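You operate a simulated robot arm through the tools that you are given. There is no shell and no other tool.

You are at the controls of a simulated two-armed robot. One attempt, no reset.

TASK
Put the sealant can that says "soft set" from the top of the frame bench on top of the grease tin and the sealant can marked "hot melt" on the second store rack shelf from the top. Take the green insulating tape from the top of the frame bench and leave it on the rubber bed of the film roller. Take the blue mug on the top of the frame bench and put it away on the middle shelf of the pane cart. Fetch the small carton labelled "plugs" from the top of the frame bench and set it on the top shelf of the sealing table. Put the brush roller that says "hard" from the top of the frame bench on the raised step at the back of the sealing table and the brush roller that says "soft" on top of the chain oil tin. The order is free. Set down upright: sealant can, blue mug, small carton, brush roller.

It is judged by the outcome, as a careful person would: the job done as asked, and still so three seconds after it is handed in. It fails if anything else is knocked over, pushed out of place, dropped, spilled or broken.

THE ROBOT
Two 7-joint arms with two-finger grippers on one trunk, on a base that moves. Base frame: it is fixed to the floor where the robot stands at the start and does not move with it; the origin is under the middle of the robot, x ahead of it, y to its left, z up. Lengths are in mm, angles in rad, forces in N, time in s.
The left shoulder is at the start at [42, 170, 1248], the right one opposite. With the tool pointing down near the work surface each hand reaches from about 100 to 660 mm from the robot's upright axis, wherever it stands, measured 20 degrees to its own side. Places, roughly: blue mug (12x8x10 cm) [500, -1200, 900]; brush roller [500, -750, 1000]; chain oil tin [500, -1000, 1000]; grease tin [500, 250, 1000]; insulating tape [500, 0, 750]; middle shelf of the pane cart (98x21 cm) [6740, -1320, 1220]; raised step at the back of the sealing table (22x9 [-1120, 160, 1000]; rubber bed of the film roller (23x21 cm) [4200, 340, 860]; sealant can [500, -250, 1000]; second store rack shelf [1100, 2300, 1400]; small carton [500, -1000, 1000]; top shelf of the sealing table (22x96 cm) [-1140, 160, 1540]. Payload 2.69 kg a hand.
Tool frame (each hand has its own): the origin (TCP) lies between the finger pads and is the grasp point; the fingertips stand 20 mm ahead of it; z points along the fingers, y is the line along which they close. The gripper opens to 100 mm; its body begins 63 mm behind the TCP.
Orientation is that of the tool frame in the base frame, as [roll, pitch, yaw] about the fixed x, y, z axes, in that order (R = Rz(yaw) Ry(pitch) Rx(roll)). With the fingers straight down and closing along the base's y, the tool's x points along the base's -x, its y along +y and its z along -z.

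THE INTERFACE
- The arms move only by the tool drive_tool. It takes "left_increments", "right_increments" or both (then of equal length, played together; a hand with none holds still); each is a list of rows, each an object (a shift or turn left out is 0, a gripper value left out holds the last) with "xyz": the shift along the base's x, y, z in mm, a list of three; "turn": the turn, a rotation vector about the base's x, y, z in rad, a list of three; "gripper": the gripper command, from -1 (fully open) to 1 (shut), values between in proportion. In form: [{"xyz": [tx, ty, tz], "turn": [wx, wy, wz], "gripper": gripper}, ...]. A call has 1 to 20 rows; each row shifts and turns the commanded pose from where the row before left it. Rows are played at 5 a second. More than 50 mm and 0.15 rad between two rows, or a gripper value outside its range, and nothing of the call is played. A pose out of reach is approached as far as the arm can. The call stops where the force on the tool passes 40 N (or 10 N more than at its start, if that is more) or the arm is blocked; 0.2 s more then pass. The fingers move at their own pace (about 108 mm/s each) and stop on an object; they squeeze with about 33 N. The grip force told is the motor's: it shows also when the fingers shut on nothing. Time passes only in rows, and 0.2 s behind the last, so rows that do not move let the fingers close. It gives the time, the measured TCP pose, the force on the tool (base axes), the opening and the grip force at its end, in the units of the frame above (readings bear some noise), with the torque about the TCP (base axes, N m) and any sound that the robot's microphone picked up, and new pictures: "views" is both (left out), scene, wrist or none (wrist: the cameras of the hands that moved).
- Cameras (640 x 400 px; columns grow to the right, rows downward): "scene" is now at [180.2, -12.3, 1183.6]; the picture's right is [-0.13, -0.99, 0.00], its down [-0.15, 0.02, -0.99] and it looks along [0.98, -0.13, -0.15] (base axes); focal length 214 px, centre (320, 200). "left" rides on the left gripper at [70, 19, -99] in its tool frame; the picture's right is [-0.26, 0.97, 0.00], its down [-0.75, -0.20, -0.63] and it looks along [-0.61, -0.16, 0.78] (tool axes); focal length 230 px, centre (320, 200). "right" rides on the right gripper at [70, -18, -99] in its tool frame; the picture's right is [0.26, 0.97, 0.00], its down [-0.75, 0.20, -0.63] and it looks along [-0.61, 0.16, 0.78] (tool axes); focal length 230 px, centre (320, 200). There is no depth. A picture from a camera that has moved, and an enlarged one, comes with that camera's place and axes in the base frame and with its lens.
- slide_trunk(by): moves the trunk up (or, below 0, down) by that many mm; the arms and the scene camera ride with it, the base frame stays. It gives what a move gives, with no picture.
- roll_base(legs): drives the robot by 1 to 6 legs, each [ahead, turn to the left] in mm and rad, along the robot's own axes; the way and the turn of a leg run together, so that a leg with both is an arc; at most 1500 mm and 3.142 rad a leg. The arms and the cameras ride along, it lands a little off, and it stops where it bumps. It gives what a move gives, and a new picture of the scene camera.
- pan_tilt(pan, tilt): turns the head with the scene camera to pan (to the left, within 1.047 rad either way) and tilt (down, from -0.506 to 1.204), counted from straight ahead of the robot. It gives what a move gives, and a new picture of the scene camera.
- inspect(camera, box): a new picture of the part [left, top, right, bottom] of that camera's present view, enlarged. The clock stands still meanwhile.
- job_done(): hands the job in; it is judged then, once.

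Nothing tells you exact positions but the pictures and the camera data. Unless the task says otherwise, let go and move clear before handing in.

The tools are called after "Emit:" by a JSON object that holds its "name" and its "arguments". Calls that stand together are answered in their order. drive_tool: Moves the arms, as the interface text tells. Its arguments: {"type":"object","properties":{"left_increments":{"type":"array","items":{"type":"object","properties":{"xyz":{"type":"array","items":{"type":"number"}},"turn":{"type":"array","items":{"type":"number"}},"gripper":{"type":"number"}}}},"right_increments":{"type":"array","items":{"type":"object","properties":{"xyz":{"type":"array","items":{"type":"number"}},"turn":{"type":"array","items":{"type":"number"}},"gripper":{"type":"number"}}}},"views":{"type":"string","enum":["both","scene","wrist","none"]}},"required":[]} The other tools are called the same way: slide_trunk (by) moves the trunk up or down; roll_base (legs) drives the base; pan_tilt (pan, tilt) turns the head that bears the scene camera; inspect (camera, box) takes an enlarged picture of a part of a camera's view; job_done () hands the job in.

At the start:

```text
t: 0.0
left_ee_pos: [426.3, -70.1, 1223.6]
left_orientation: [-3.142, 0.0, -3.133]
left_force: [-0.4, -0.4, 0.7]
left_wrist_torque: [-0.01, -0.04, 0.01]
left_grip_width: 100.0
left_grip_force: 0.1
right_ee_pos: [311.2, -339.8, 1198.3]
right_orientation: [3.141, -0.02, -3.136]
right_force: [-0.8, -0.9, -0.1]
right_wrist_torque: [0.0, 0.01, 0.0]
right_grip_width: 100.0
right_grip_force: 0.0
trunk travel left (down, up): [-475.0, 215.0]
robot x, y, heading: [-0.7, 0.7, 0.001]
head pan, tilt (commanded): [-0.129, 0.133]
```

scene: 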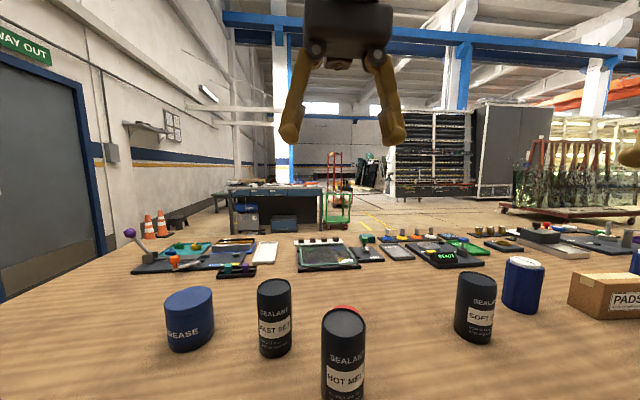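
right: 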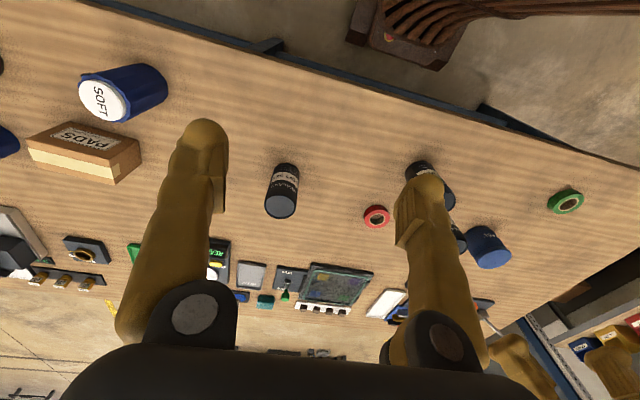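
left: 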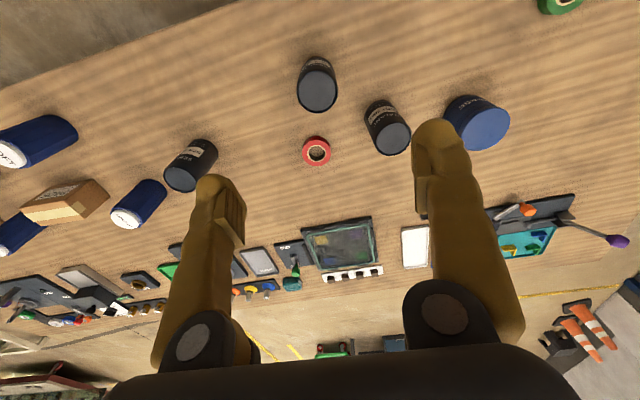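

I see a wooden bench top ahead with a grease tin, several sealant cans, blue rollers, a carton and tapes. I'll look around with the head before moving anything.

Emit:
{"name": "pan_tilt", "arguments": {"pan": -0.7, "tilt": 0.5}}

Emit:
{"name": "pan_tilt", "arguments": {"pan": 0.6, "tilt": 0.5}}

Emit:
{"name": "pan_tilt", "arguments": {"pan": 0.0, "tilt": 0.7}}

```text
t: 1.0
left_ee_pos: [408.0, -70.1, 1230.7]
left_orientation: [3.14, 0.015, -3.135]
left_force: [-0.2, 1.1, -0.6]
left_wrist_torque: [-0.02, -0.01, 0.01]
left_grip_width: 99.8
left_grip_force: 0.1
right_ee_pos: [289.3, -340.0, 1186.3]
right_orientation: [3.141, -0.067, -3.138]
right_force: [-0.8, -0.5, -0.2]
right_wrist_torque: [0.0, -0.01, 0.01]
right_grip_width: 100.1
right_grip_force: 0.1
trunk travel left (down, up): [-475.0, 215.0]
robot x, y, heading: [0.9, -0.9, -0.004]
head pan, tilt (commanded): [-0.7, 0.499]
camera scene: at [157.9, -59.0, 1150.0], right [-0.64, -0.77, 0.01], down [-0.38, 0.31, -0.87], along [0.66, -0.57, -0.49], focal length 214 px, centre (320, 200)
```

scene: 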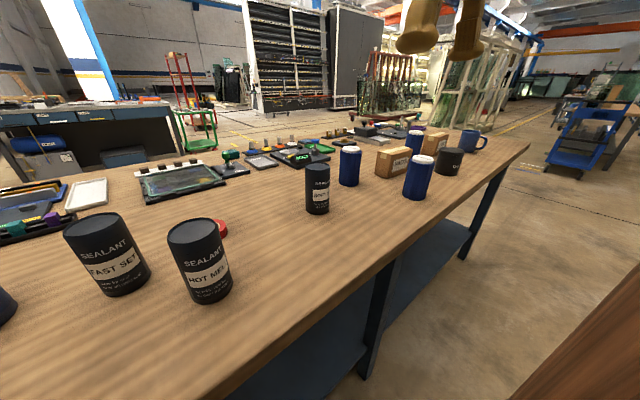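

```text
t: 2.5
left_ee_pos: [409.0, -69.9, 1229.9]
left_orientation: [3.139, 0.015, -3.134]
left_force: [-1.1, 0.4, 0.4]
left_wrist_torque: [0.01, 0.01, 0.0]
left_grip_width: 100.0
left_grip_force: 0.0
right_ee_pos: [288.5, -339.0, 1187.3]
right_orientation: [3.14, -0.066, -3.137]
right_force: [-0.5, -1.1, -0.9]
right_wrist_torque: [-0.03, 0.01, -0.01]
right_grip_width: 99.9
right_grip_force: 0.1
trunk travel left (down, up): [-475.0, 215.0]
robot x, y, heading: [-4.4, 3.8, -0.001]
head pan, tilt (commanded): [0.6, 0.499]
camera scene: at [162.9, 50.9, 1150.0], right [0.56, -0.83, -0.01], down [-0.41, -0.27, -0.87], along [0.72, 0.5, -0.49], focal length 214 px, centre (320, 200)
```

scene: 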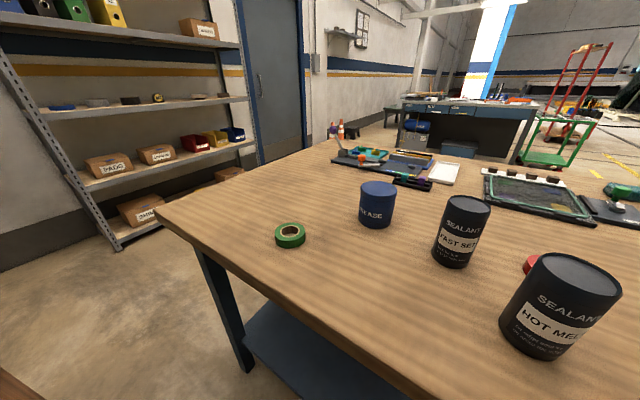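

```text
t: 3.5
left_ee_pos: [408.1, -70.3, 1230.1]
left_orientation: [3.139, 0.017, -3.134]
left_force: [-0.2, 0.3, 0.2]
left_wrist_torque: [0.05, 0.0, 0.01]
left_grip_width: 100.2
left_grip_force: 0.0
right_ee_pos: [288.4, -340.0, 1187.4]
right_orientation: [3.14, -0.066, -3.136]
right_force: [-0.2, 0.3, -0.4]
right_wrist_torque: [0.03, -0.01, 0.04]
right_grip_width: 99.6
right_grip_force: 0.1
trunk travel left (down, up): [-475.0, 215.0]
robot x, y, heading: [-3.2, -1.1, -0.007]
head pan, tilt (commanded): [0.0, 0.7]
camera scene: at [172.5, -0.4, 1132.1], right [0.0, -1.0, 0.0], down [-0.66, 0.0, -0.75], along [0.75, 0.0, -0.66], focal length 214 px, centre (320, 200)
```

scene: 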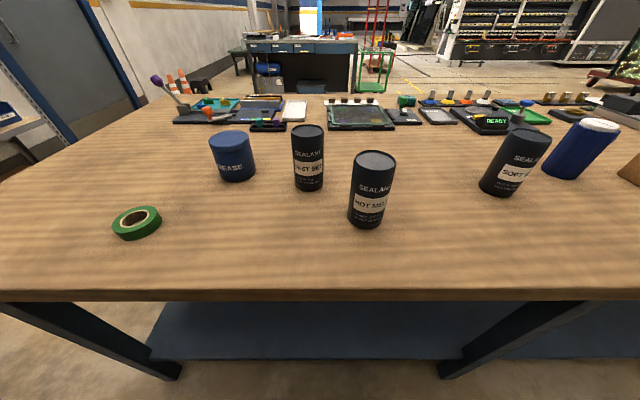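

The bench top is at roughly z≈865 with a front edge near x≈295. I'll raise the trunk for a better overview and look to both sides.

Emit:
{"name": "slide_trunk", "arguments": {"by": 200}}

Emit:
{"name": "pan_tilt", "arguments": {"pan": -0.75, "tilt": 0.6}}

Emit:
{"name": "inspect", "arguments": {"camera": "scene", "box": [240, 80, 640, 330]}}

Emit:
{"name": "pan_tilt", "arguments": {"pan": 1.0, "tilt": 0.3}}

Emit:
{"name": "inspect", "arguments": {"camera": "scene", "box": [0, 0, 400, 250]}}

Emit:
{"name": "pan_tilt", "arguments": {"pan": 0.0, "tilt": 0.8}}

```text
t: 5.6
left_ee_pos: [407.0, -69.4, 1430.3]
left_orientation: [3.14, 0.015, -3.134]
left_force: [0.0, -0.1, 1.0]
left_wrist_torque: [0.02, 0.01, -0.01]
left_grip_width: 100.0
left_grip_force: 0.0
right_ee_pos: [287.7, -339.5, 1384.9]
right_orientation: [3.139, -0.074, -3.137]
right_force: [0.0, 0.0, 0.6]
right_wrist_torque: [0.01, 0.01, -0.02]
right_grip_width: 99.9
right_grip_force: 0.1
trunk travel left (down, up): [-675.0, 15.0]
robot x, y, heading: [1.8, -0.3, 0.001]
head pan, tilt (commanded): [0.0, 0.7]
```

```text
t: 6.7
left_ee_pos: [408.2, -69.0, 1431.4]
left_orientation: [3.139, 0.016, -3.134]
left_force: [-0.6, -0.5, 0.0]
left_wrist_torque: [-0.02, 0.0, 0.01]
left_grip_width: 100.1
left_grip_force: 0.1
right_ee_pos: [288.3, -341.2, 1385.7]
right_orientation: [3.14, -0.077, -3.136]
right_force: [0.5, 0.2, 0.5]
right_wrist_torque: [0.0, 0.0, 0.04]
right_grip_width: 100.2
right_grip_force: 0.0
trunk travel left (down, up): [-675.0, 15.0]
robot x, y, heading: [2.5, 3.7, 0.001]
head pan, tilt (commanded): [-0.75, 0.6]
camera scene: at [155.9, -60.7, 1341.0], right [-0.68, -0.73, 0.01], down [-0.43, 0.39, -0.82], along [0.59, -0.56, -0.58], focal length 214 px, centre (320, 200)
```

scene: 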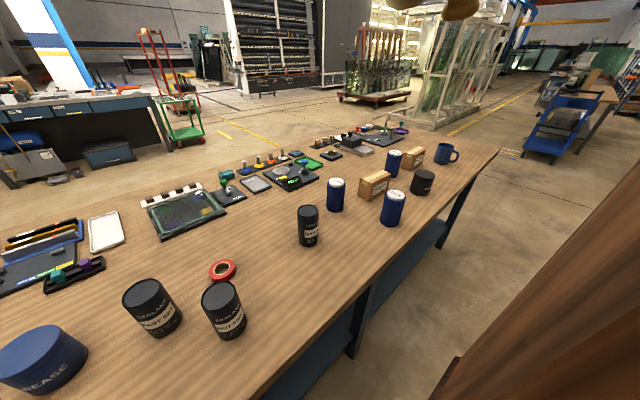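

```text
1.60 times, centred on (440, 205) of scene
camera zoom: at [155.9, -60.7, 1341.0], right [-0.68, -0.73, 0.01], down [-0.43, 0.39, -0.82], along [0.59, -0.56, -0.58], focal length 343 px, centre (128, 192)
```

zoom: 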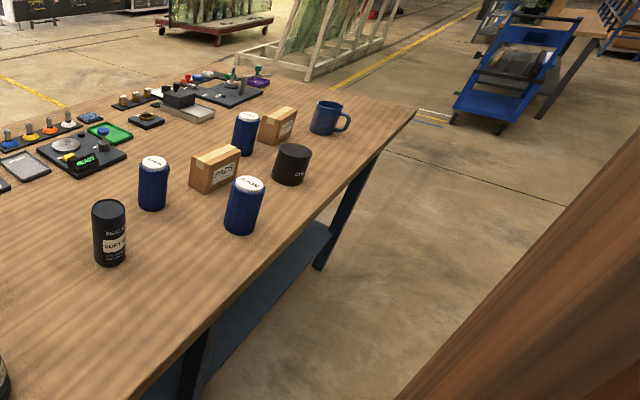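

```text
t: 8.5
left_ee_pos: [408.3, -70.1, 1429.9]
left_orientation: [3.138, 0.015, -3.134]
left_force: [0.5, 0.1, 0.6]
left_wrist_torque: [0.03, -0.01, 0.01]
left_grip_width: 99.8
left_grip_force: 0.2
right_ee_pos: [288.5, -339.9, 1385.5]
right_orientation: [3.137, -0.074, -3.137]
right_force: [-0.5, -0.4, -0.6]
right_wrist_torque: [0.03, 0.01, 0.02]
right_grip_width: 100.0
right_grip_force: 0.0
trunk travel left (down, up): [-675.0, 15.0]
robot x, y, heading: [-0.4, 3.1, -0.002]
head pan, tilt (commanded): [1.0, 0.3]
camera scene: at [142.1, 78.1, 1368.7], right [0.84, -0.54, -0.01], down [-0.18, -0.25, -0.95], along [0.51, 0.8, -0.3], focal length 214 px, centre (320, 200)
```

scene: 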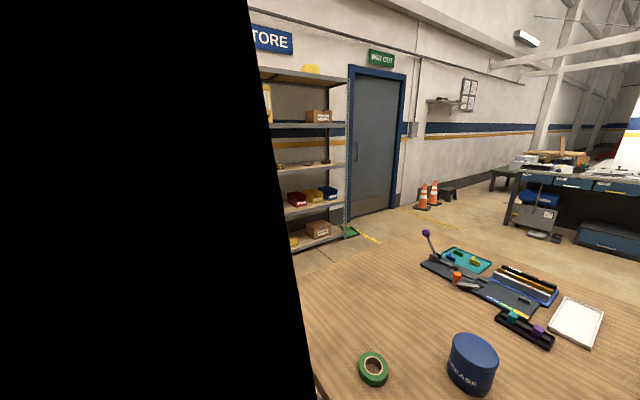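

```text
1.60 times, centred on (200, 125) of scene
camera zoom: at [142.1, 78.1, 1368.7], right [0.84, -0.54, -0.01], down [-0.18, -0.25, -0.95], along [0.51, 0.8, -0.3], focal length 343 px, centre (512, 320)
```

zoom: 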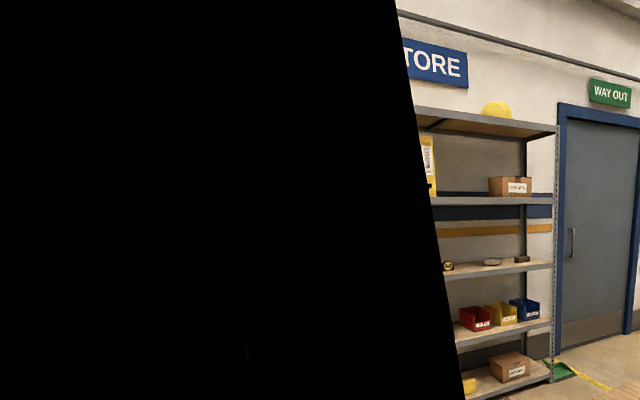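

```text
t: 9.8
left_ee_pos: [408.7, -68.9, 1430.9]
left_orientation: [3.14, 0.016, -3.135]
left_force: [0.3, -0.1, 0.8]
left_wrist_torque: [-0.02, 0.01, 0.01]
left_grip_width: 99.8
left_grip_force: 0.1
right_ee_pos: [289.0, -340.0, 1385.9]
right_orientation: [3.138, -0.074, -3.136]
right_force: [0.5, 0.8, -0.9]
right_wrist_torque: [0.0, 0.0, 0.0]
right_grip_width: 99.8
right_grip_force: 0.0
trunk travel left (down, up): [-675.0, 15.0]
robot x, y, heading: [0.1, 1.7, 0.003]
head pan, tilt (commanded): [0.0, 0.799]
camera scene: at [171.5, -0.4, 1323.9], right [0.0, -1.0, 0.0], down [-0.73, 0.0, -0.69], along [0.69, 0.0, -0.73], focal length 214 px, centre (320, 200)
```

scene: 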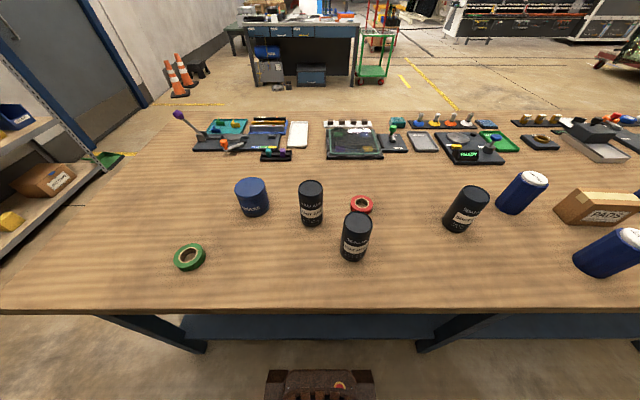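

Bench, cans, tapes and the store rack at left are visible. I'll turn in place to survey the sealing table behind and the rack.

Emit:
{"name": "roll_base", "arguments": {"legs": [[0, 1.571]]}}

Emit:
{"name": "pan_tilt", "arguments": {"pan": 0.0, "tilt": 0.1}}

Emit:
{"name": "pan_tilt", "arguments": {"pan": -0.5, "tilt": 0.1}}

Emit:
{"name": "pan_tilt", "arguments": {"pan": 0.9, "tilt": 0.4}}

```text
t: 14.1
left_ee_pos: [74.4, 406.5, 1431.0]
left_orientation: [3.14, 0.016, -1.579]
left_force: [0.2, 0.9, -0.3]
left_wrist_torque: [-0.03, 0.01, 0.02]
left_grip_width: 100.0
left_grip_force: 0.0
right_ee_pos: [344.0, 285.6, 1396.5]
right_orientation: [3.139, -0.031, -1.578]
right_force: [0.0, 0.1, -0.1]
right_wrist_torque: [0.0, 0.01, 0.0]
right_grip_width: 99.8
right_grip_force: 0.0
trunk travel left (down, up): [-675.0, 15.0]
robot x, y, heading: [7.1, 1.7, 1.554]
head pan, tilt (commanded): [0.0, 0.799]
camera scene: at [9.7, 173.1, 1323.9], right [1.0, -0.01, 0.0], down [-0.01, -0.73, -0.68], along [0.01, 0.68, -0.73], focal length 214 px, centre (320, 200)
```

scene: 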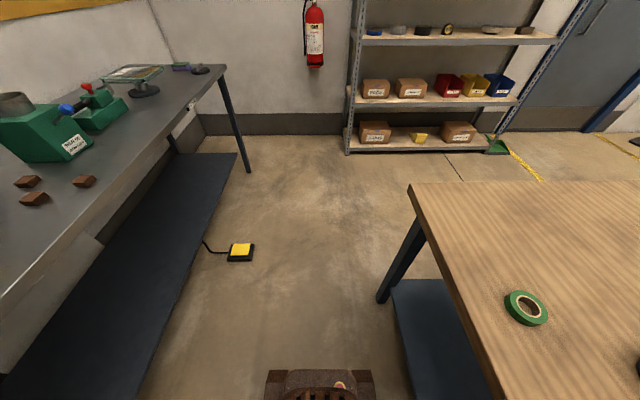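

```text
t: 15.1
left_ee_pos: [76.7, 386.3, 1436.6]
left_orientation: [3.138, 0.033, -1.579]
left_force: [0.3, -0.1, 0.2]
left_wrist_torque: [-0.03, 0.0, 0.06]
left_grip_width: 99.9
left_grip_force: 0.0
right_ee_pos: [343.1, 262.2, 1383.7]
right_orientation: [3.136, -0.081, -1.578]
right_force: [1.1, -0.3, -0.5]
right_wrist_torque: [-0.05, 0.04, 0.0]
right_grip_width: 100.1
right_grip_force: 0.0
trunk travel left (down, up): [-675.0, 15.0]
robot x, y, heading: [11.5, -3.6, 1.557]
head pan, tilt (commanded): [0.0, 0.099]
camera scene: at [11.1, 186.8, 1386.5], right [1.0, -0.01, 0.0], down [0.0, -0.12, -0.99], along [0.01, 0.99, -0.12], focal length 214 px, centre (320, 200)
```

scene: 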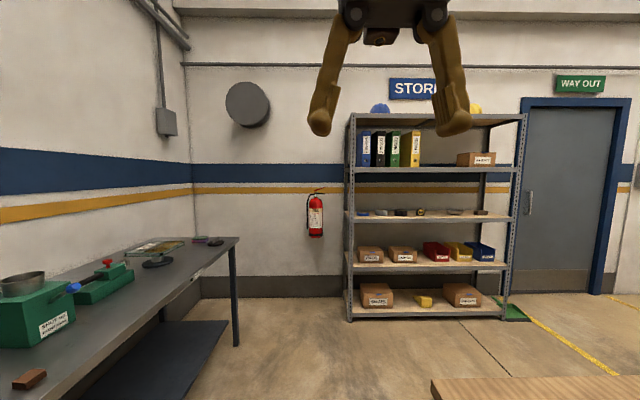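

```text
t: 16.1
left_ee_pos: [75.1, 384.7, 1436.1]
left_orientation: [3.137, 0.032, -1.579]
left_force: [-0.4, -0.9, -0.4]
left_wrist_torque: [0.02, 0.0, 0.0]
left_grip_width: 99.6
left_grip_force: 0.1
right_ee_pos: [342.2, 259.6, 1385.0]
right_orientation: [3.138, -0.082, -1.579]
right_force: [0.5, 0.3, 0.2]
right_wrist_torque: [-0.02, 0.02, 0.0]
right_grip_width: 100.0
right_grip_force: 0.1
trunk travel left (down, up): [-675.0, 15.0]
robot x, y, heading: [5.3, -1.3, 1.554]
head pan, tilt (commanded): [-0.499, 0.099]
camera scene: at [53.9, 173.8, 1386.9], right [0.87, -0.49, 0.01], down [-0.05, -0.1, -0.99], along [0.49, 0.87, -0.11], focal length 214 px, centre (320, 200)
```

scene: 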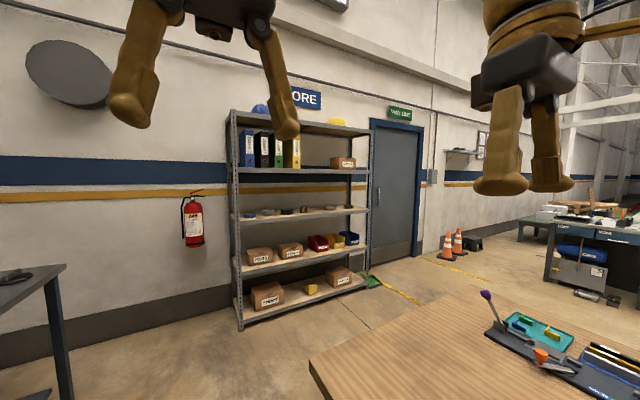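

```text
t: 17.6
left_ee_pos: [75.3, 385.4, 1437.1]
left_orientation: [3.138, 0.035, -1.58]
left_force: [0.3, -0.1, 0.1]
left_wrist_torque: [0.01, 0.04, -0.01]
left_grip_width: 100.2
left_grip_force: 0.1
right_ee_pos: [342.2, 260.0, 1385.2]
right_orientation: [3.136, -0.083, -1.581]
right_force: [0.1, -0.1, 0.0]
right_wrist_torque: [0.01, -0.05, 0.02]
right_grip_width: 99.9
right_grip_force: 0.1
trunk travel left (down, up): [-675.0, 15.0]
robot x, y, heading: [9.8, 3.2, 1.554]
head pan, tilt (commanded): [0.901, 0.4]
camera scene: at [-63.1, 151.8, 1359.4], right [0.63, 0.77, -0.01], down [0.3, -0.26, -0.92], along [-0.71, 0.58, -0.4], focal length 214 px, centre (320, 200)
```

scene: 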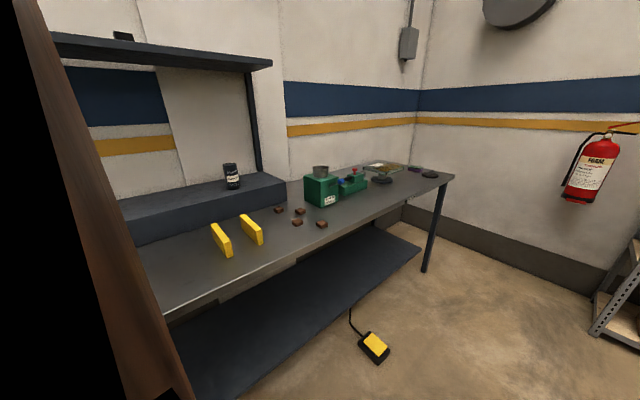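

The store rack and part of the sealing table (with raised step and top shelf) are visible. I'll turn further to face the sealing table head-on.

Emit:
{"name": "roll_base", "arguments": {"legs": [[0, 1.571]]}}

Emit:
{"name": "pan_tilt", "arguments": {"pan": 0.0, "tilt": 0.25}}

Emit:
{"name": "pan_tilt", "arguments": {"pan": 0.6, "tilt": 0.25}}

Emit:
{"name": "slide_trunk", "arguments": {"by": -200}}

Emit:
{"name": "pan_tilt", "arguments": {"pan": 0.0, "tilt": 0.25}}

```text
t: 21.9
left_ee_pos: [-375.9, 66.6, 1435.6]
left_orientation: [3.139, 0.033, -0.008]
left_force: [0.3, 0.3, -0.8]
left_wrist_torque: [-0.01, 0.0, -0.01]
left_grip_width: 99.8
left_grip_force: 0.0
right_ee_pos: [-256.2, 336.8, 1392.1]
right_orientation: [3.13, -0.044, -0.01]
right_force: [-0.6, -0.1, 0.4]
right_wrist_torque: [-0.01, -0.02, 0.01]
right_grip_width: 100.1
right_grip_force: 0.0
trunk travel left (down, up): [-675.0, 15.0]
robot x, y, heading: [12.8, 9.3, 3.128]
head pan, tilt (commanded): [0.901, 0.4]
camera scene: at [-144.9, -61.6, 1359.4], right [-0.77, 0.63, -0.01], down [0.26, 0.3, -0.92], along [-0.58, -0.71, -0.4], focal length 214 px, centre (320, 200)
```

scene: 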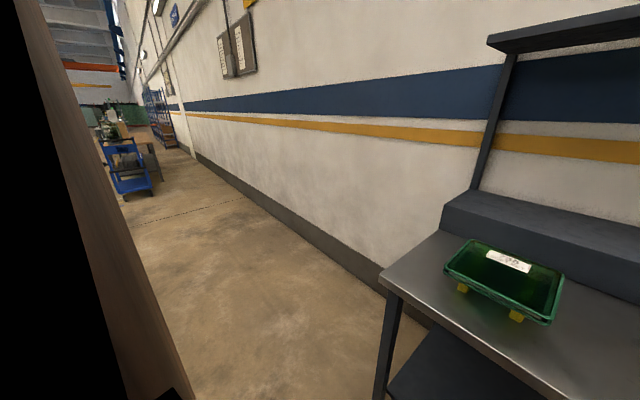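

```text
t: 23.1
left_ee_pos: [-354.0, 65.9, 1442.2]
left_orientation: [3.139, 0.048, -0.009]
left_force: [-0.3, 0.4, 0.1]
left_wrist_torque: [0.03, 0.02, 0.0]
left_grip_width: 100.4
left_grip_force: 0.1
right_ee_pos: [-231.1, 334.3, 1382.3]
right_orientation: [3.123, -0.092, -0.01]
right_force: [0.5, 0.9, 1.4]
right_wrist_torque: [0.02, 0.01, -0.02]
right_grip_width: 99.9
right_grip_force: 0.0
trunk travel left (down, up): [-675.0, 15.0]
robot x, y, heading: [10.7, 9.6, 3.125]
head pan, tilt (commanded): [0.0, 0.25]
camera scene: at [-180.0, 11.0, 1372.7], right [0.01, 1.0, 0.0], down [0.26, 0.0, -0.96], along [-0.96, 0.01, -0.26], focal length 214 px, centre (320, 200)
```

scene: 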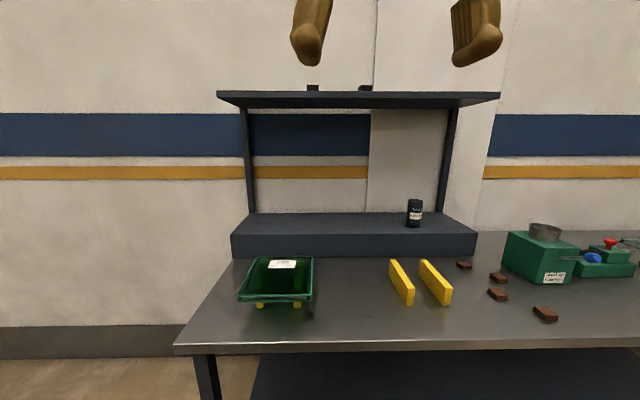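

```text
t: 24.1
left_ee_pos: [-353.2, 64.8, 1442.4]
left_orientation: [3.137, 0.048, -0.009]
left_force: [0.0, -0.5, -0.2]
left_wrist_torque: [0.0, -0.02, -0.03]
left_grip_width: 99.8
left_grip_force: 0.1
right_ee_pos: [-230.8, 335.9, 1382.0]
right_orientation: [3.123, -0.093, -0.01]
right_force: [0.1, 0.1, 0.4]
right_wrist_torque: [0.06, 0.02, 0.02]
right_grip_width: 100.1
right_grip_force: 0.0
trunk travel left (down, up): [-675.0, 15.0]
robot x, y, heading: [9.2, 9.1, 3.124]
head pan, tilt (commanded): [0.6, 0.25]
camera scene: at [-164.6, -41.5, 1373.0], right [-0.55, 0.83, -0.01], down [0.22, 0.14, -0.97], along [-0.8, -0.53, -0.26], focal length 214 px, centre (320, 200)
```

scene: 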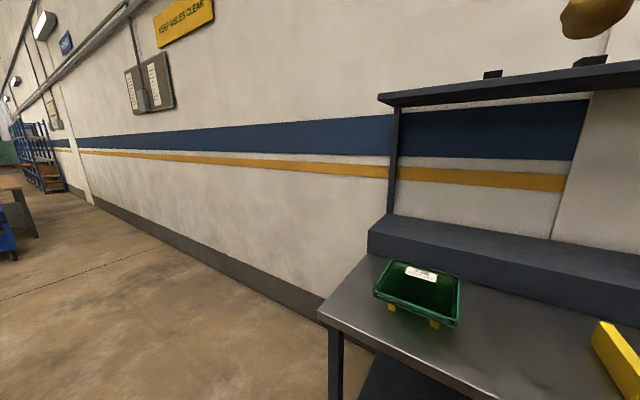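

```text
t: 26.3
left_ee_pos: [-352.1, 65.9, 1242.2]
left_orientation: [3.139, 0.049, -0.009]
left_force: [-0.1, 0.2, -0.4]
left_wrist_torque: [0.02, -0.02, 0.04]
left_grip_width: 100.0
left_grip_force: 0.1
right_ee_pos: [-230.9, 336.3, 1184.2]
right_orientation: [3.128, -0.086, -0.009]
right_force: [0.2, 0.3, 0.1]
right_wrist_torque: [-0.02, 0.01, 0.01]
right_grip_width: 100.3
right_grip_force: 0.0
trunk travel left (down, up): [-475.0, 215.0]
robot x, y, heading: [10.3, 11.7, 3.125]
head pan, tilt (commanded): [0.6, 0.25]
```

```text
t: 27.3
left_ee_pos: [-352.8, 66.3, 1242.0]
left_orientation: [3.138, 0.048, -0.006]
left_force: [-1.3, -0.2, 0.4]
left_wrist_torque: [0.02, 0.02, 0.0]
left_grip_width: 100.2
left_grip_force: 0.0
right_ee_pos: [-230.8, 335.3, 1184.9]
right_orientation: [3.128, -0.085, -0.012]
right_force: [-0.4, 0.1, 0.8]
right_wrist_torque: [0.0, 0.0, -0.02]
right_grip_width: 99.9
right_grip_force: 0.0
trunk travel left (down, up): [-475.0, 215.0]
robot x, y, heading: [11.2, 9.2, 3.122]
head pan, tilt (commanded): [0.0, 0.25]
camera scene: at [-176.5, 11.4, 1172.8], right [0.01, 1.0, 0.0], down [0.26, 0.0, -0.96], along [-0.96, 0.01, -0.26], focal length 214 px, centre (320, 200)
```

scene: 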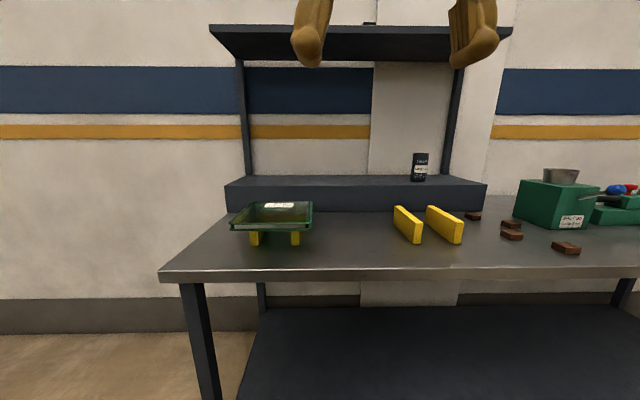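

The sealing table's shelf front edge is near x≈-1013, z≈1530, step top z≈1010 from x≈-1000 back, table front edge x≈-590. Next I drive along the aisle to y≈-750 and face the bench to survey its right half.

Emit:
{"name": "roll_base", "arguments": {"legs": [[0, 1.587], [740, 0], [0, 1.571]]}}

Emit:
{"name": "pan_tilt", "arguments": {"pan": 0.0, "tilt": 0.7}}

Emit:
{"name": "slide_trunk", "arguments": {"by": 200}}

Emit:
{"name": "pan_tilt", "arguments": {"pan": 0.0, "tilt": 0.8}}

Emit:
{"name": "pan_tilt", "arguments": {"pan": -0.4, "tilt": 0.6}}

```text
t: 39.2
left_ee_pos: [374.3, -771.6, 1242.5]
left_orientation: [3.139, 0.049, -3.116]
left_force: [0.4, 0.3, 0.8]
left_wrist_torque: [0.01, -0.01, 0.03]
left_grip_width: 100.0
left_grip_force: 0.0
right_ee_pos: [269.2, -1052.6, 1188.4]
right_orientation: [3.111, -0.056, -3.117]
right_force: [-0.5, -0.1, 0.5]
right_wrist_torque: [-0.03, 0.01, 0.0]
right_grip_width: 100.0
right_grip_force: 0.0
trunk travel left (down, up): [-475.0, 215.0]
robot x, y, heading: [6.8, -733.6, 0.018]
head pan, tilt (commanded): [0.0, 0.25]
camera scene: at [191.4, -729.7, 1172.8], right [0.02, -1.0, 0.0], down [-0.26, 0.0, -0.96], along [0.96, 0.02, -0.26], focal length 214 px, centre (320, 200)
```

scene: 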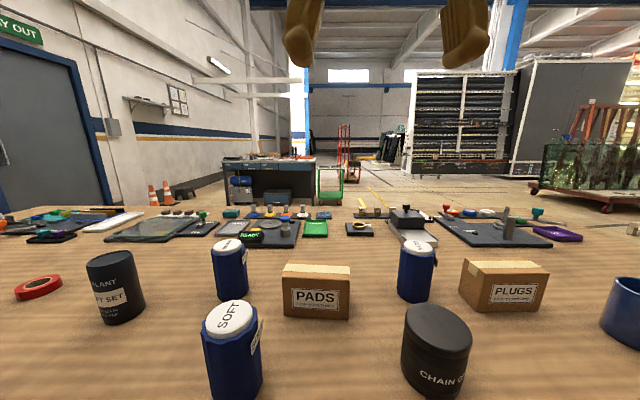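

```text
t: 40.1
left_ee_pos: [355.1, -772.2, 1248.5]
left_orientation: [3.136, 0.067, -3.117]
left_force: [-0.4, -0.5, -1.2]
left_wrist_torque: [0.01, 0.01, 0.02]
left_grip_width: 100.3
left_grip_force: 0.0
right_ee_pos: [247.2, -1052.9, 1178.6]
right_orientation: [3.108, -0.098, -3.119]
right_force: [0.1, 0.6, 0.3]
right_wrist_torque: [0.03, 0.0, -0.02]
right_grip_width: 100.1
right_grip_force: 0.1
trunk travel left (down, up): [-475.0, 215.0]
robot x, y, heading: [7.8, -735.3, 0.017]
head pan, tilt (commanded): [0.0, 0.7]
camera scene: at [183.0, -729.8, 1132.1], right [0.02, -1.0, 0.0], down [-0.66, -0.01, -0.75], along [0.75, 0.01, -0.66], focal length 214 px, centre (320, 200)
```

scene: 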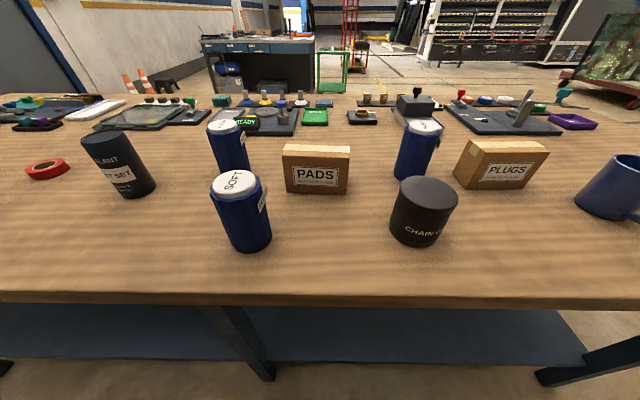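

```text
t: 42.3
left_ee_pos: [354.6, -771.3, 1448.2]
left_orientation: [3.137, 0.064, -3.119]
left_force: [1.1, -0.3, 0.0]
left_wrist_torque: [0.0, -0.01, 0.0]
left_grip_width: 100.2
left_grip_force: 0.1
right_ee_pos: [247.5, -1051.8, 1378.5]
right_orientation: [3.106, -0.103, -3.119]
right_force: [-0.5, 0.3, -0.1]
right_wrist_torque: [-0.01, 0.03, 0.03]
right_grip_width: 99.9
right_grip_force: 0.0
trunk travel left (down, up): [-675.0, 15.0]
robot x, y, heading: [7.1, -733.1, 0.016]
head pan, tilt (commanded): [0.0, 0.7]
```

```text
t: 42.9
left_ee_pos: [355.8, -771.3, 1447.3]
left_orientation: [3.137, 0.065, -3.117]
left_force: [-1.1, 0.2, 0.1]
left_wrist_torque: [0.02, 0.02, -0.01]
left_grip_width: 99.9
left_grip_force: 0.0
right_ee_pos: [248.4, -1052.8, 1378.1]
right_orientation: [3.107, -0.102, -3.116]
right_force: [-0.6, 0.4, 0.5]
right_wrist_torque: [-0.01, -0.02, 0.01]
right_grip_width: 100.1
right_grip_force: 0.1
trunk travel left (down, up): [-675.0, 15.0]
robot x, y, heading: [10.4, -731.4, 0.016]
head pan, tilt (commanded): [0.0, 0.799]
camera scene: at [181.4, -729.9, 1323.9], right [0.02, -1.0, 0.0], down [-0.73, -0.01, -0.69], along [0.68, 0.01, -0.73], focal length 214 px, centre (320, 200)
```

scene: 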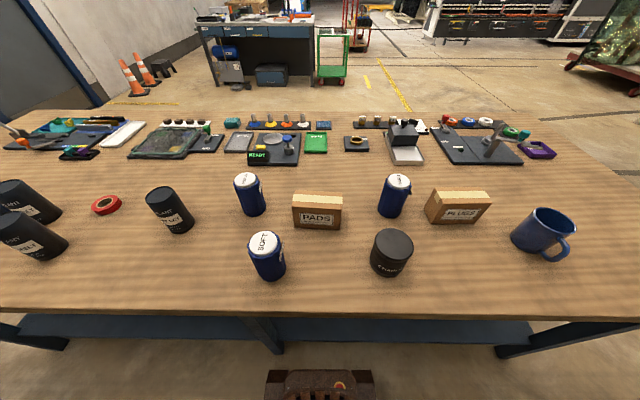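

```text
t: 43.8
left_ee_pos: [354.8, -771.4, 1448.2]
left_orientation: [3.136, 0.064, -3.117]
left_force: [1.0, 1.3, -0.4]
left_wrist_torque: [0.0, -0.01, -0.02]
left_grip_width: 99.9
left_grip_force: 0.0
right_ee_pos: [247.0, -1051.9, 1379.1]
right_orientation: [3.107, -0.104, -3.116]
right_force: [-0.5, 0.3, 0.3]
right_wrist_torque: [0.03, 0.01, 0.0]
right_grip_width: 100.0
right_grip_force: 0.1
trunk travel left (down, up): [-675.0, 15.0]
robot x, y, heading: [10.6, -734.5, 0.017]
head pan, tilt (commanded): [-0.4, 0.6]
camera scene: at [183.0, -764.2, 1340.7], right [-0.37, -0.93, 0.01], down [-0.54, 0.21, -0.82], along [0.76, -0.31, -0.58], focal length 214 px, centre (320, 200)
```

scene: 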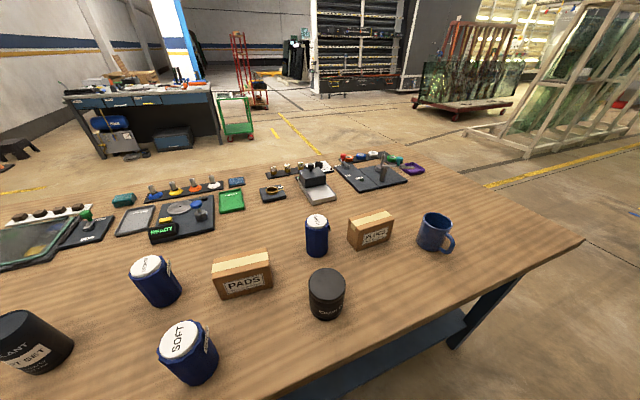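

I see three blue rollers (one reads SOFT), PADS and PLUGS cartons, the chain oil tin and the mug. I'll enlarge to read the other roller labels.

Emit:
{"name": "inspect", "arguments": {"camera": "scene", "box": [120, 240, 220, 302]}}

Emit:
{"name": "inspect", "arguments": {"camera": "scene", "box": [270, 200, 370, 262]}}

Emit:
{"name": "pan_tilt", "arguments": {"pan": 0.0, "tilt": 0.9}}

Emit:
{"name": "inspect", "arguments": {"camera": "scene", "box": [200, 100, 440, 250]}}

```text
6.40 times, centred on (170, 271) of scene
camera zoom: at [183.0, -764.2, 1340.7], right [-0.37, -0.93, 0.01], down [-0.54, 0.21, -0.82], along [0.76, -0.31, -0.58], focal length 1373 px, centre (1280, -254)
```

zoom: 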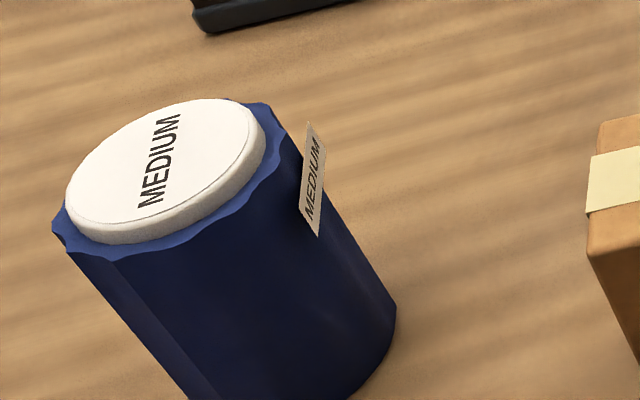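

```text
6.40 times, centred on (320, 231) of scene
camera zoom: at [183.0, -764.2, 1340.7], right [-0.37, -0.93, 0.01], down [-0.54, 0.21, -0.82], along [0.76, -0.31, -0.58], focal length 1373 px, centre (320, 2)
```

zoom: 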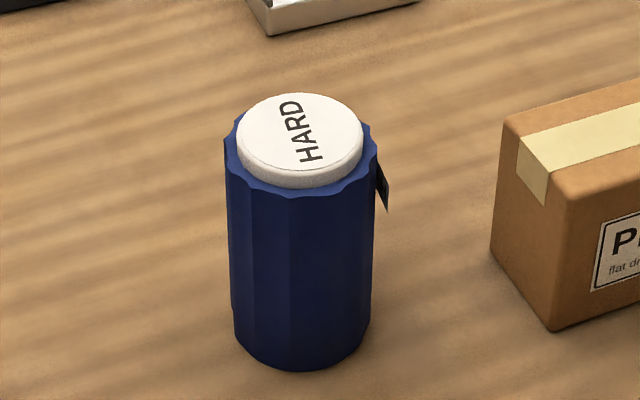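

```text
t: 44.7
left_ee_pos: [353.5, -772.7, 1447.8]
left_orientation: [3.136, 0.065, -3.118]
left_force: [0.7, 0.5, 0.5]
left_wrist_torque: [0.0, -0.02, -0.03]
left_grip_width: 100.0
left_grip_force: 0.0
right_ee_pos: [246.6, -1053.3, 1377.9]
right_orientation: [3.107, -0.102, -3.118]
right_force: [0.3, 0.4, -0.2]
right_wrist_torque: [-0.04, 0.01, 0.01]
right_grip_width: 100.0
right_grip_force: 0.0
trunk travel left (down, up): [-675.0, 15.0]
robot x, y, heading: [10.9, -728.6, 0.021]
head pan, tilt (commanded): [0.0, 0.901]
camera scene: at [176.1, -730.1, 1316.1], right [0.02, -1.0, 0.0], down [-0.79, -0.01, -0.61], along [0.61, 0.01, -0.79], focal length 214 px, centre (320, 200)
```

scene: 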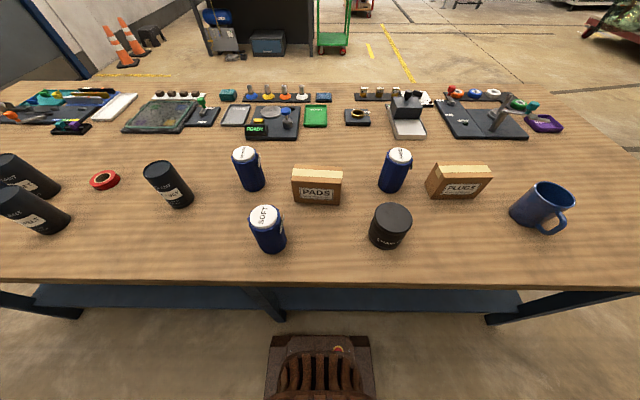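

```text
2.67 times, centred on (320, 175) of scene
camera zoom: at [176.1, -730.1, 1316.1], right [0.02, -1.0, 0.0], down [-0.79, -0.01, -0.61], along [0.61, 0.01, -0.79], focal length 572 px, centre (320, 267)
```

zoom: 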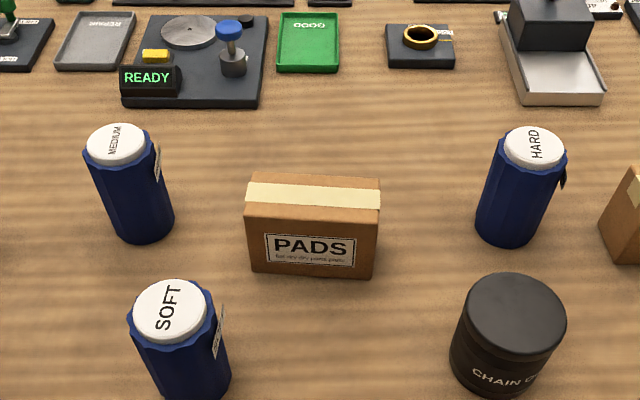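

Roller identities are clear: near one SOFT (≈[394,-620], top z≈971), MEDIUM, and HARD (≈[572,-915]); chain oil tin ≈[419,-874], top z≈940. I lower the trunk and park the left arm out to the left so the right arm can work.

Emit:
{"name": "slide_trunk", "arguments": {"by": -200}}

Emit:
{"name": "drive_tool", "arguments": {"left_increments": [{"xyz": [-5, 45, 0]}, {"xyz": [-5, 45, 0]}, {"xyz": [-5, 45, 0]}, {"xyz": [-5, 45, 0]}, {"xyz": [-5, 45, 0]}, {"xyz": [-5, 45, 0]}, {"xyz": [-5, 45, 0]}], "views": "none"}}

```text
t: 46.8
left_ee_pos: [354.3, -771.5, 1249.6]
left_orientation: [3.139, 0.065, -3.118]
left_force: [0.0, -0.4, -0.3]
left_wrist_torque: [0.0, -0.05, 0.0]
left_grip_width: 100.1
left_grip_force: 0.0
right_ee_pos: [247.4, -1051.9, 1179.8]
right_orientation: [3.108, -0.096, -3.117]
right_force: [-0.4, 0.1, 0.4]
right_wrist_torque: [-0.02, 0.0, 0.02]
right_grip_width: 99.8
right_grip_force: 0.0
trunk travel left (down, up): [-475.0, 215.0]
robot x, y, heading: [9.7, -733.8, 0.018]
head pan, tilt (commanded): [0.0, 0.901]
```

```text
t: 48.4
left_ee_pos: [319.3, -455.8, 1246.3]
left_orientation: [3.137, 0.067, -3.119]
left_force: [-0.5, 0.0, -0.1]
left_wrist_torque: [-0.01, -0.06, -0.03]
left_grip_width: 100.1
left_grip_force: 0.2
right_ee_pos: [246.9, -1051.6, 1181.3]
right_orientation: [3.109, -0.095, -3.116]
right_force: [-0.4, 0.6, 0.7]
right_wrist_torque: [-0.01, -0.01, 0.02]
right_grip_width: 99.7
right_grip_force: 0.1
trunk travel left (down, up): [-475.0, 215.0]
robot x, y, heading: [7.9, -729.0, 0.016]
head pan, tilt (commanded): [0.0, 0.901]
```

The left arm is parked. Now I bring the right hand over the SOFT roller, straightening it to point down.

Emit:
{"name": "drive_tool", "arguments": {"right_increments": [{"xyz": [14.7, 43.2, -3], "turn": [-0.0031, -0.0097, 0], "gripper": -1}, {"xyz": [14.7, 43.2, -3], "turn": [-0.0031, -0.0097, 0]}, {"xyz": [14.7, 43.2, -3], "turn": [-0.0031, -0.0097, 0]}, {"xyz": [14.7, 43.2, -3], "turn": [-0.0031, -0.0097, 0]}, {"xyz": [14.7, 43.2, -3], "turn": [-0.0031, -0.0097, 0]}, {"xyz": [14.7, 43.2, -3], "turn": [-0.0031, -0.0097, 0]}, {"xyz": [14.7, 43.2, -3], "turn": [-0.0031, -0.0097, 0]}, {"xyz": [14.7, 43.2, -3], "turn": [-0.0031, -0.0097, 0]}, {"xyz": [14.7, 43.2, -3], "turn": [-0.0031, -0.0097, 0]}, {"xyz": [14.7, 43.2, -3], "turn": [-0.0031, -0.0097, 0]}]}}

```text
t: 50.6
left_ee_pos: [320.2, -457.6, 1247.1]
left_orientation: [3.135, 0.063, -3.116]
left_force: [0.6, 0.5, 0.6]
left_wrist_torque: [-0.01, -0.01, 0.01]
left_grip_width: 99.9
left_grip_force: 0.0
right_ee_pos: [437.9, -646.8, 1148.7]
right_orientation: [3.121, 0.078, -3.132]
right_force: [0.1, -0.2, 0.4]
right_wrist_torque: [-0.07, 0.0, 0.02]
right_grip_width: 100.1
right_grip_force: 0.1
right hand out of reach, approached as far as the arm can: row 1, 2, 3
trunk travel left (down, up): [-475.0, 215.0]
robot x, y, heading: [9.0, -735.5, 0.018]
head pan, tilt (commanded): [0.0, 0.901]
camera scene: at [173.3, -729.4, 1116.0], right [0.02, -1.0, 0.0], down [-0.79, -0.01, -0.61], along [0.61, 0.01, -0.79], focal length 214 px, centre (320, 200)
camera right: at [359.7, -668.6, 1240.7], right [-0.27, 0.96, 0.0], down [0.7, 0.19, 0.69], along [0.66, 0.19, -0.72], focal length 230 px, centre (320, 200)
```

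scene: 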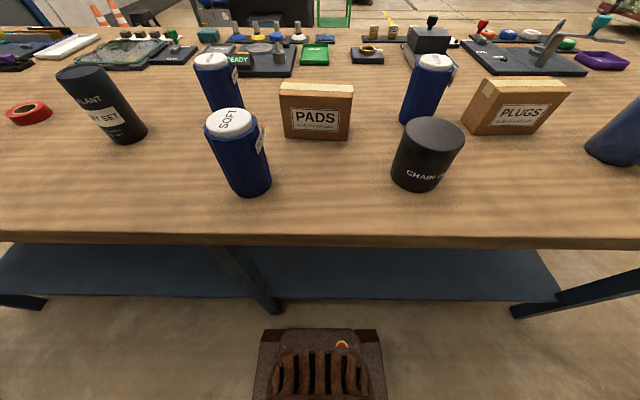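
right: 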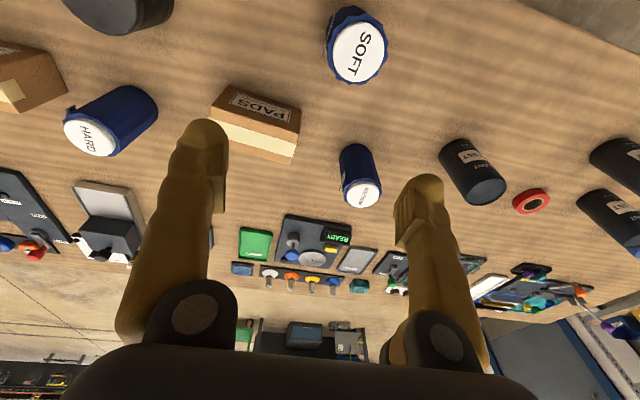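

The right hand ended a bit off its commanded pose. I'll issue a pause to see where it settles.

Emit:
{"name": "drive_tool", "arguments": {"right_increments": [{"xyz": [0, 0, 0]}, {"xyz": [0, 0, 0]}], "views": "none"}}

```text
t: 51.2
left_ee_pos: [321.3, -457.8, 1247.4]
left_orientation: [3.137, 0.066, -3.116]
left_force: [-0.1, -0.7, -0.7]
left_wrist_torque: [-0.01, 0.0, 0.01]
left_grip_width: 100.0
left_grip_force: 0.0
right_ee_pos: [438.1, -651.3, 1146.1]
right_orientation: [3.121, 0.069, -3.135]
right_force: [-0.9, -0.4, -0.4]
right_wrist_torque: [-0.03, -0.01, 0.0]
right_grip_width: 100.1
right_grip_force: 0.0
trunk travel left (down, up): [-475.0, 215.0]
robot x, y, heading: [9.1, -732.1, 0.019]
head pan, tilt (commanded): [0.0, 0.901]
```

The hand tracks from its measured pose. The wrist image puts the SOFT roller's top centre at about [395,-618,971]; I move over it and lower to z≈1045 for a check.

Emit:
{"name": "drive_tool", "arguments": {"right_increments": [{"xyz": [-15, 11, -35], "turn": [-0.007, 0.023, 0]}, {"xyz": [-15, 11, -35], "turn": [-0.007, 0.023, 0]}, {"xyz": [-13.5, 11, -31], "turn": [-0.007, 0.023, 0]}, {"xyz": [0, 0, 0]}]}}

```text
t: 52.4
left_ee_pos: [297.5, -458.2, 1253.3]
left_orientation: [3.134, 0.087, -3.119]
left_force: [-0.9, 0.1, -0.1]
left_wrist_torque: [0.0, -0.09, -0.03]
left_grip_width: 99.9
left_grip_force: 0.0
right_ee_pos: [397.5, -630.4, 1072.5]
right_orientation: [3.084, 0.018, 3.082]
right_force: [-0.6, 1.2, 0.1]
right_wrist_torque: [0.0, -0.05, -0.01]
right_grip_width: 100.0
right_grip_force: 0.0
trunk travel left (down, up): [-475.0, 215.0]
robot x, y, heading: [11.0, -734.9, 0.022]
head pan, tilt (commanded): [0.0, 0.901]
stopped in row 4 (right hand): the arm was blocked; the commanded pose is now the measured one
camera scene: at [169.6, -729.8, 1116.6], right [0.02, -1.0, 0.0], down [-0.79, -0.01, -0.61], along [0.61, 0.01, -0.79], focal length 214 px, centre (320, 200)
camera right: at [324.4, -648.8, 1168.5], right [-0.2, 0.98, 0.05], down [0.75, 0.12, 0.65], along [0.63, 0.17, -0.76], focal length 230 px, centre (320, 200)
```

scene: 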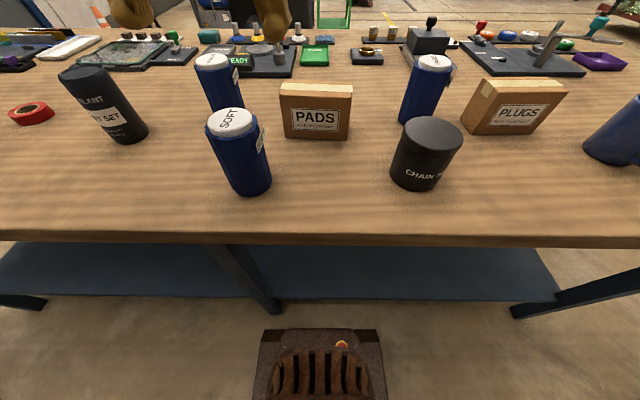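
right: 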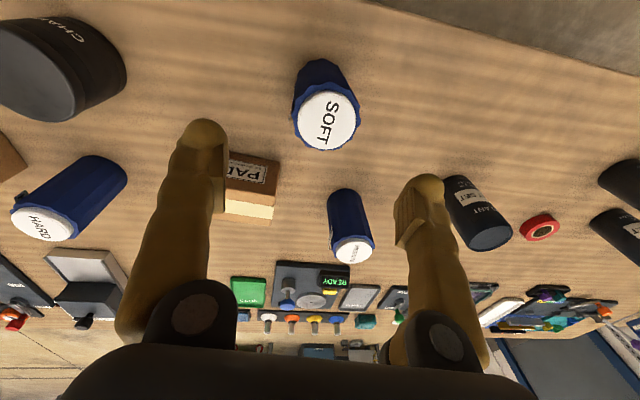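

The right arm gets blocked when reaching left of the robot's midline, so this roller should be on the right side. I lift the right hand clear and shift the base to y≈-460.

Emit:
{"name": "drive_tool", "arguments": {"right_increments": [{"xyz": [0, 0, 45], "turn": [0, 0, 0.03]}, {"xyz": [0, -30, 45], "turn": [0, 0, 0.03]}, {"xyz": [-5, -45, 0]}, {"xyz": [-5, -45, 0]}, {"xyz": [-5, -45, 0]}, {"xyz": [-5, -45, 0]}, {"xyz": [-5, -45, 0]}, {"xyz": [-5, -45, 0]}], "views": "none"}}

Emit:
{"name": "roll_base", "arguments": {"legs": [[0, 1.551], [270, 0], [0, -1.571]]}}

Emit:
{"name": "drive_tool", "arguments": {"right_increments": [{"xyz": [0, 0, 0]}]}}

```text
refused: row 2 steps farther than a row can; nothing moved
```

```text
t: 61.0
left_ee_pos: [106.8, -101.7, 1260.8]
left_orientation: [3.13, 0.117, -2.638]
left_force: [0.6, -1.2, 0.9]
left_wrist_torque: [0.09, 0.04, 0.05]
left_grip_width: 99.9
left_grip_force: 0.0
right_ee_pos: [280.6, -206.8, 1083.0]
right_orientation: [3.079, 0.048, -2.723]
right_force: [0.5, -1.9, -0.2]
right_wrist_torque: [0.08, 0.02, 0.01]
right_grip_width: 100.2
right_grip_force: 0.2
trunk travel left (down, up): [-475.0, 215.0]
robot x, y, heading: [2.2, -447.7, 0.572]
head pan, tilt (commanded): [0.0, 0.901]
stopped in leg 3: the robot was blocked; the commanded pose is now the measured one
camera scene: at [138.1, -360.4, 1116.0], right [0.54, -0.84, 0.0], down [-0.67, -0.43, -0.61], along [0.51, 0.33, -0.79], focal length 214 px, centre (320, 200)
```

scene: 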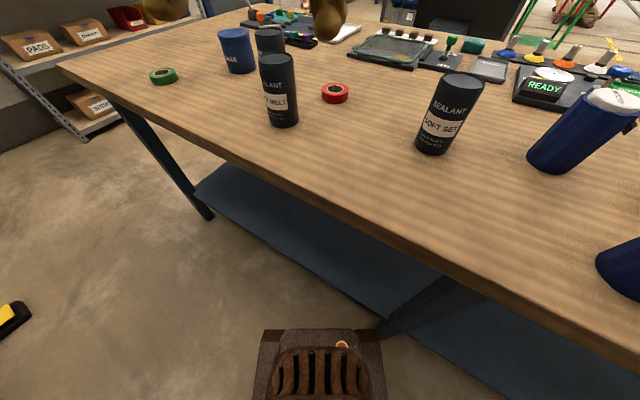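

```text
t: 61.5
left_ee_pos: [105.2, -99.6, 1260.2]
left_orientation: [3.135, 0.117, -2.639]
left_force: [0.1, -0.6, -0.5]
left_wrist_torque: [0.02, -0.01, 0.01]
left_grip_width: 100.0
left_grip_force: 0.1
right_ee_pos: [279.5, -204.2, 1081.5]
right_orientation: [3.082, 0.047, -2.723]
right_force: [-0.7, -0.4, 0.6]
right_wrist_torque: [-0.02, 0.02, 0.0]
right_grip_width: 99.9
right_grip_force: 0.0
trunk travel left (down, up): [-475.0, 215.0]
robot x, y, heading: [0.4, -443.0, 0.571]
head pan, tilt (commanded): [0.0, 0.901]
camera scene: at [136.6, -357.9, 1116.0], right [0.54, -0.84, 0.0], down [-0.67, -0.43, -0.61], along [0.51, 0.33, -0.79], focal length 214 px, centre (320, 200)
camera right: at [220.5, -255.6, 1175.4], right [-0.63, 0.77, 0.05], down [0.59, 0.44, 0.68], along [0.5, 0.45, -0.74], focal length 230 px, centre (320, 200)
```

scene: 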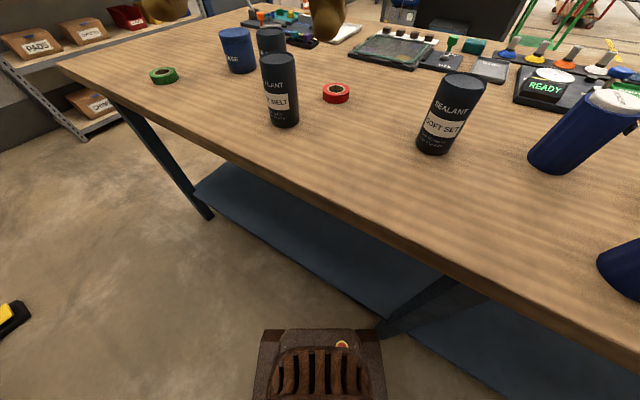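
right: 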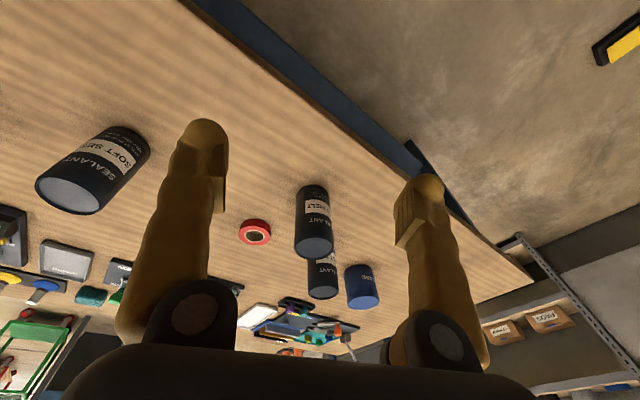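

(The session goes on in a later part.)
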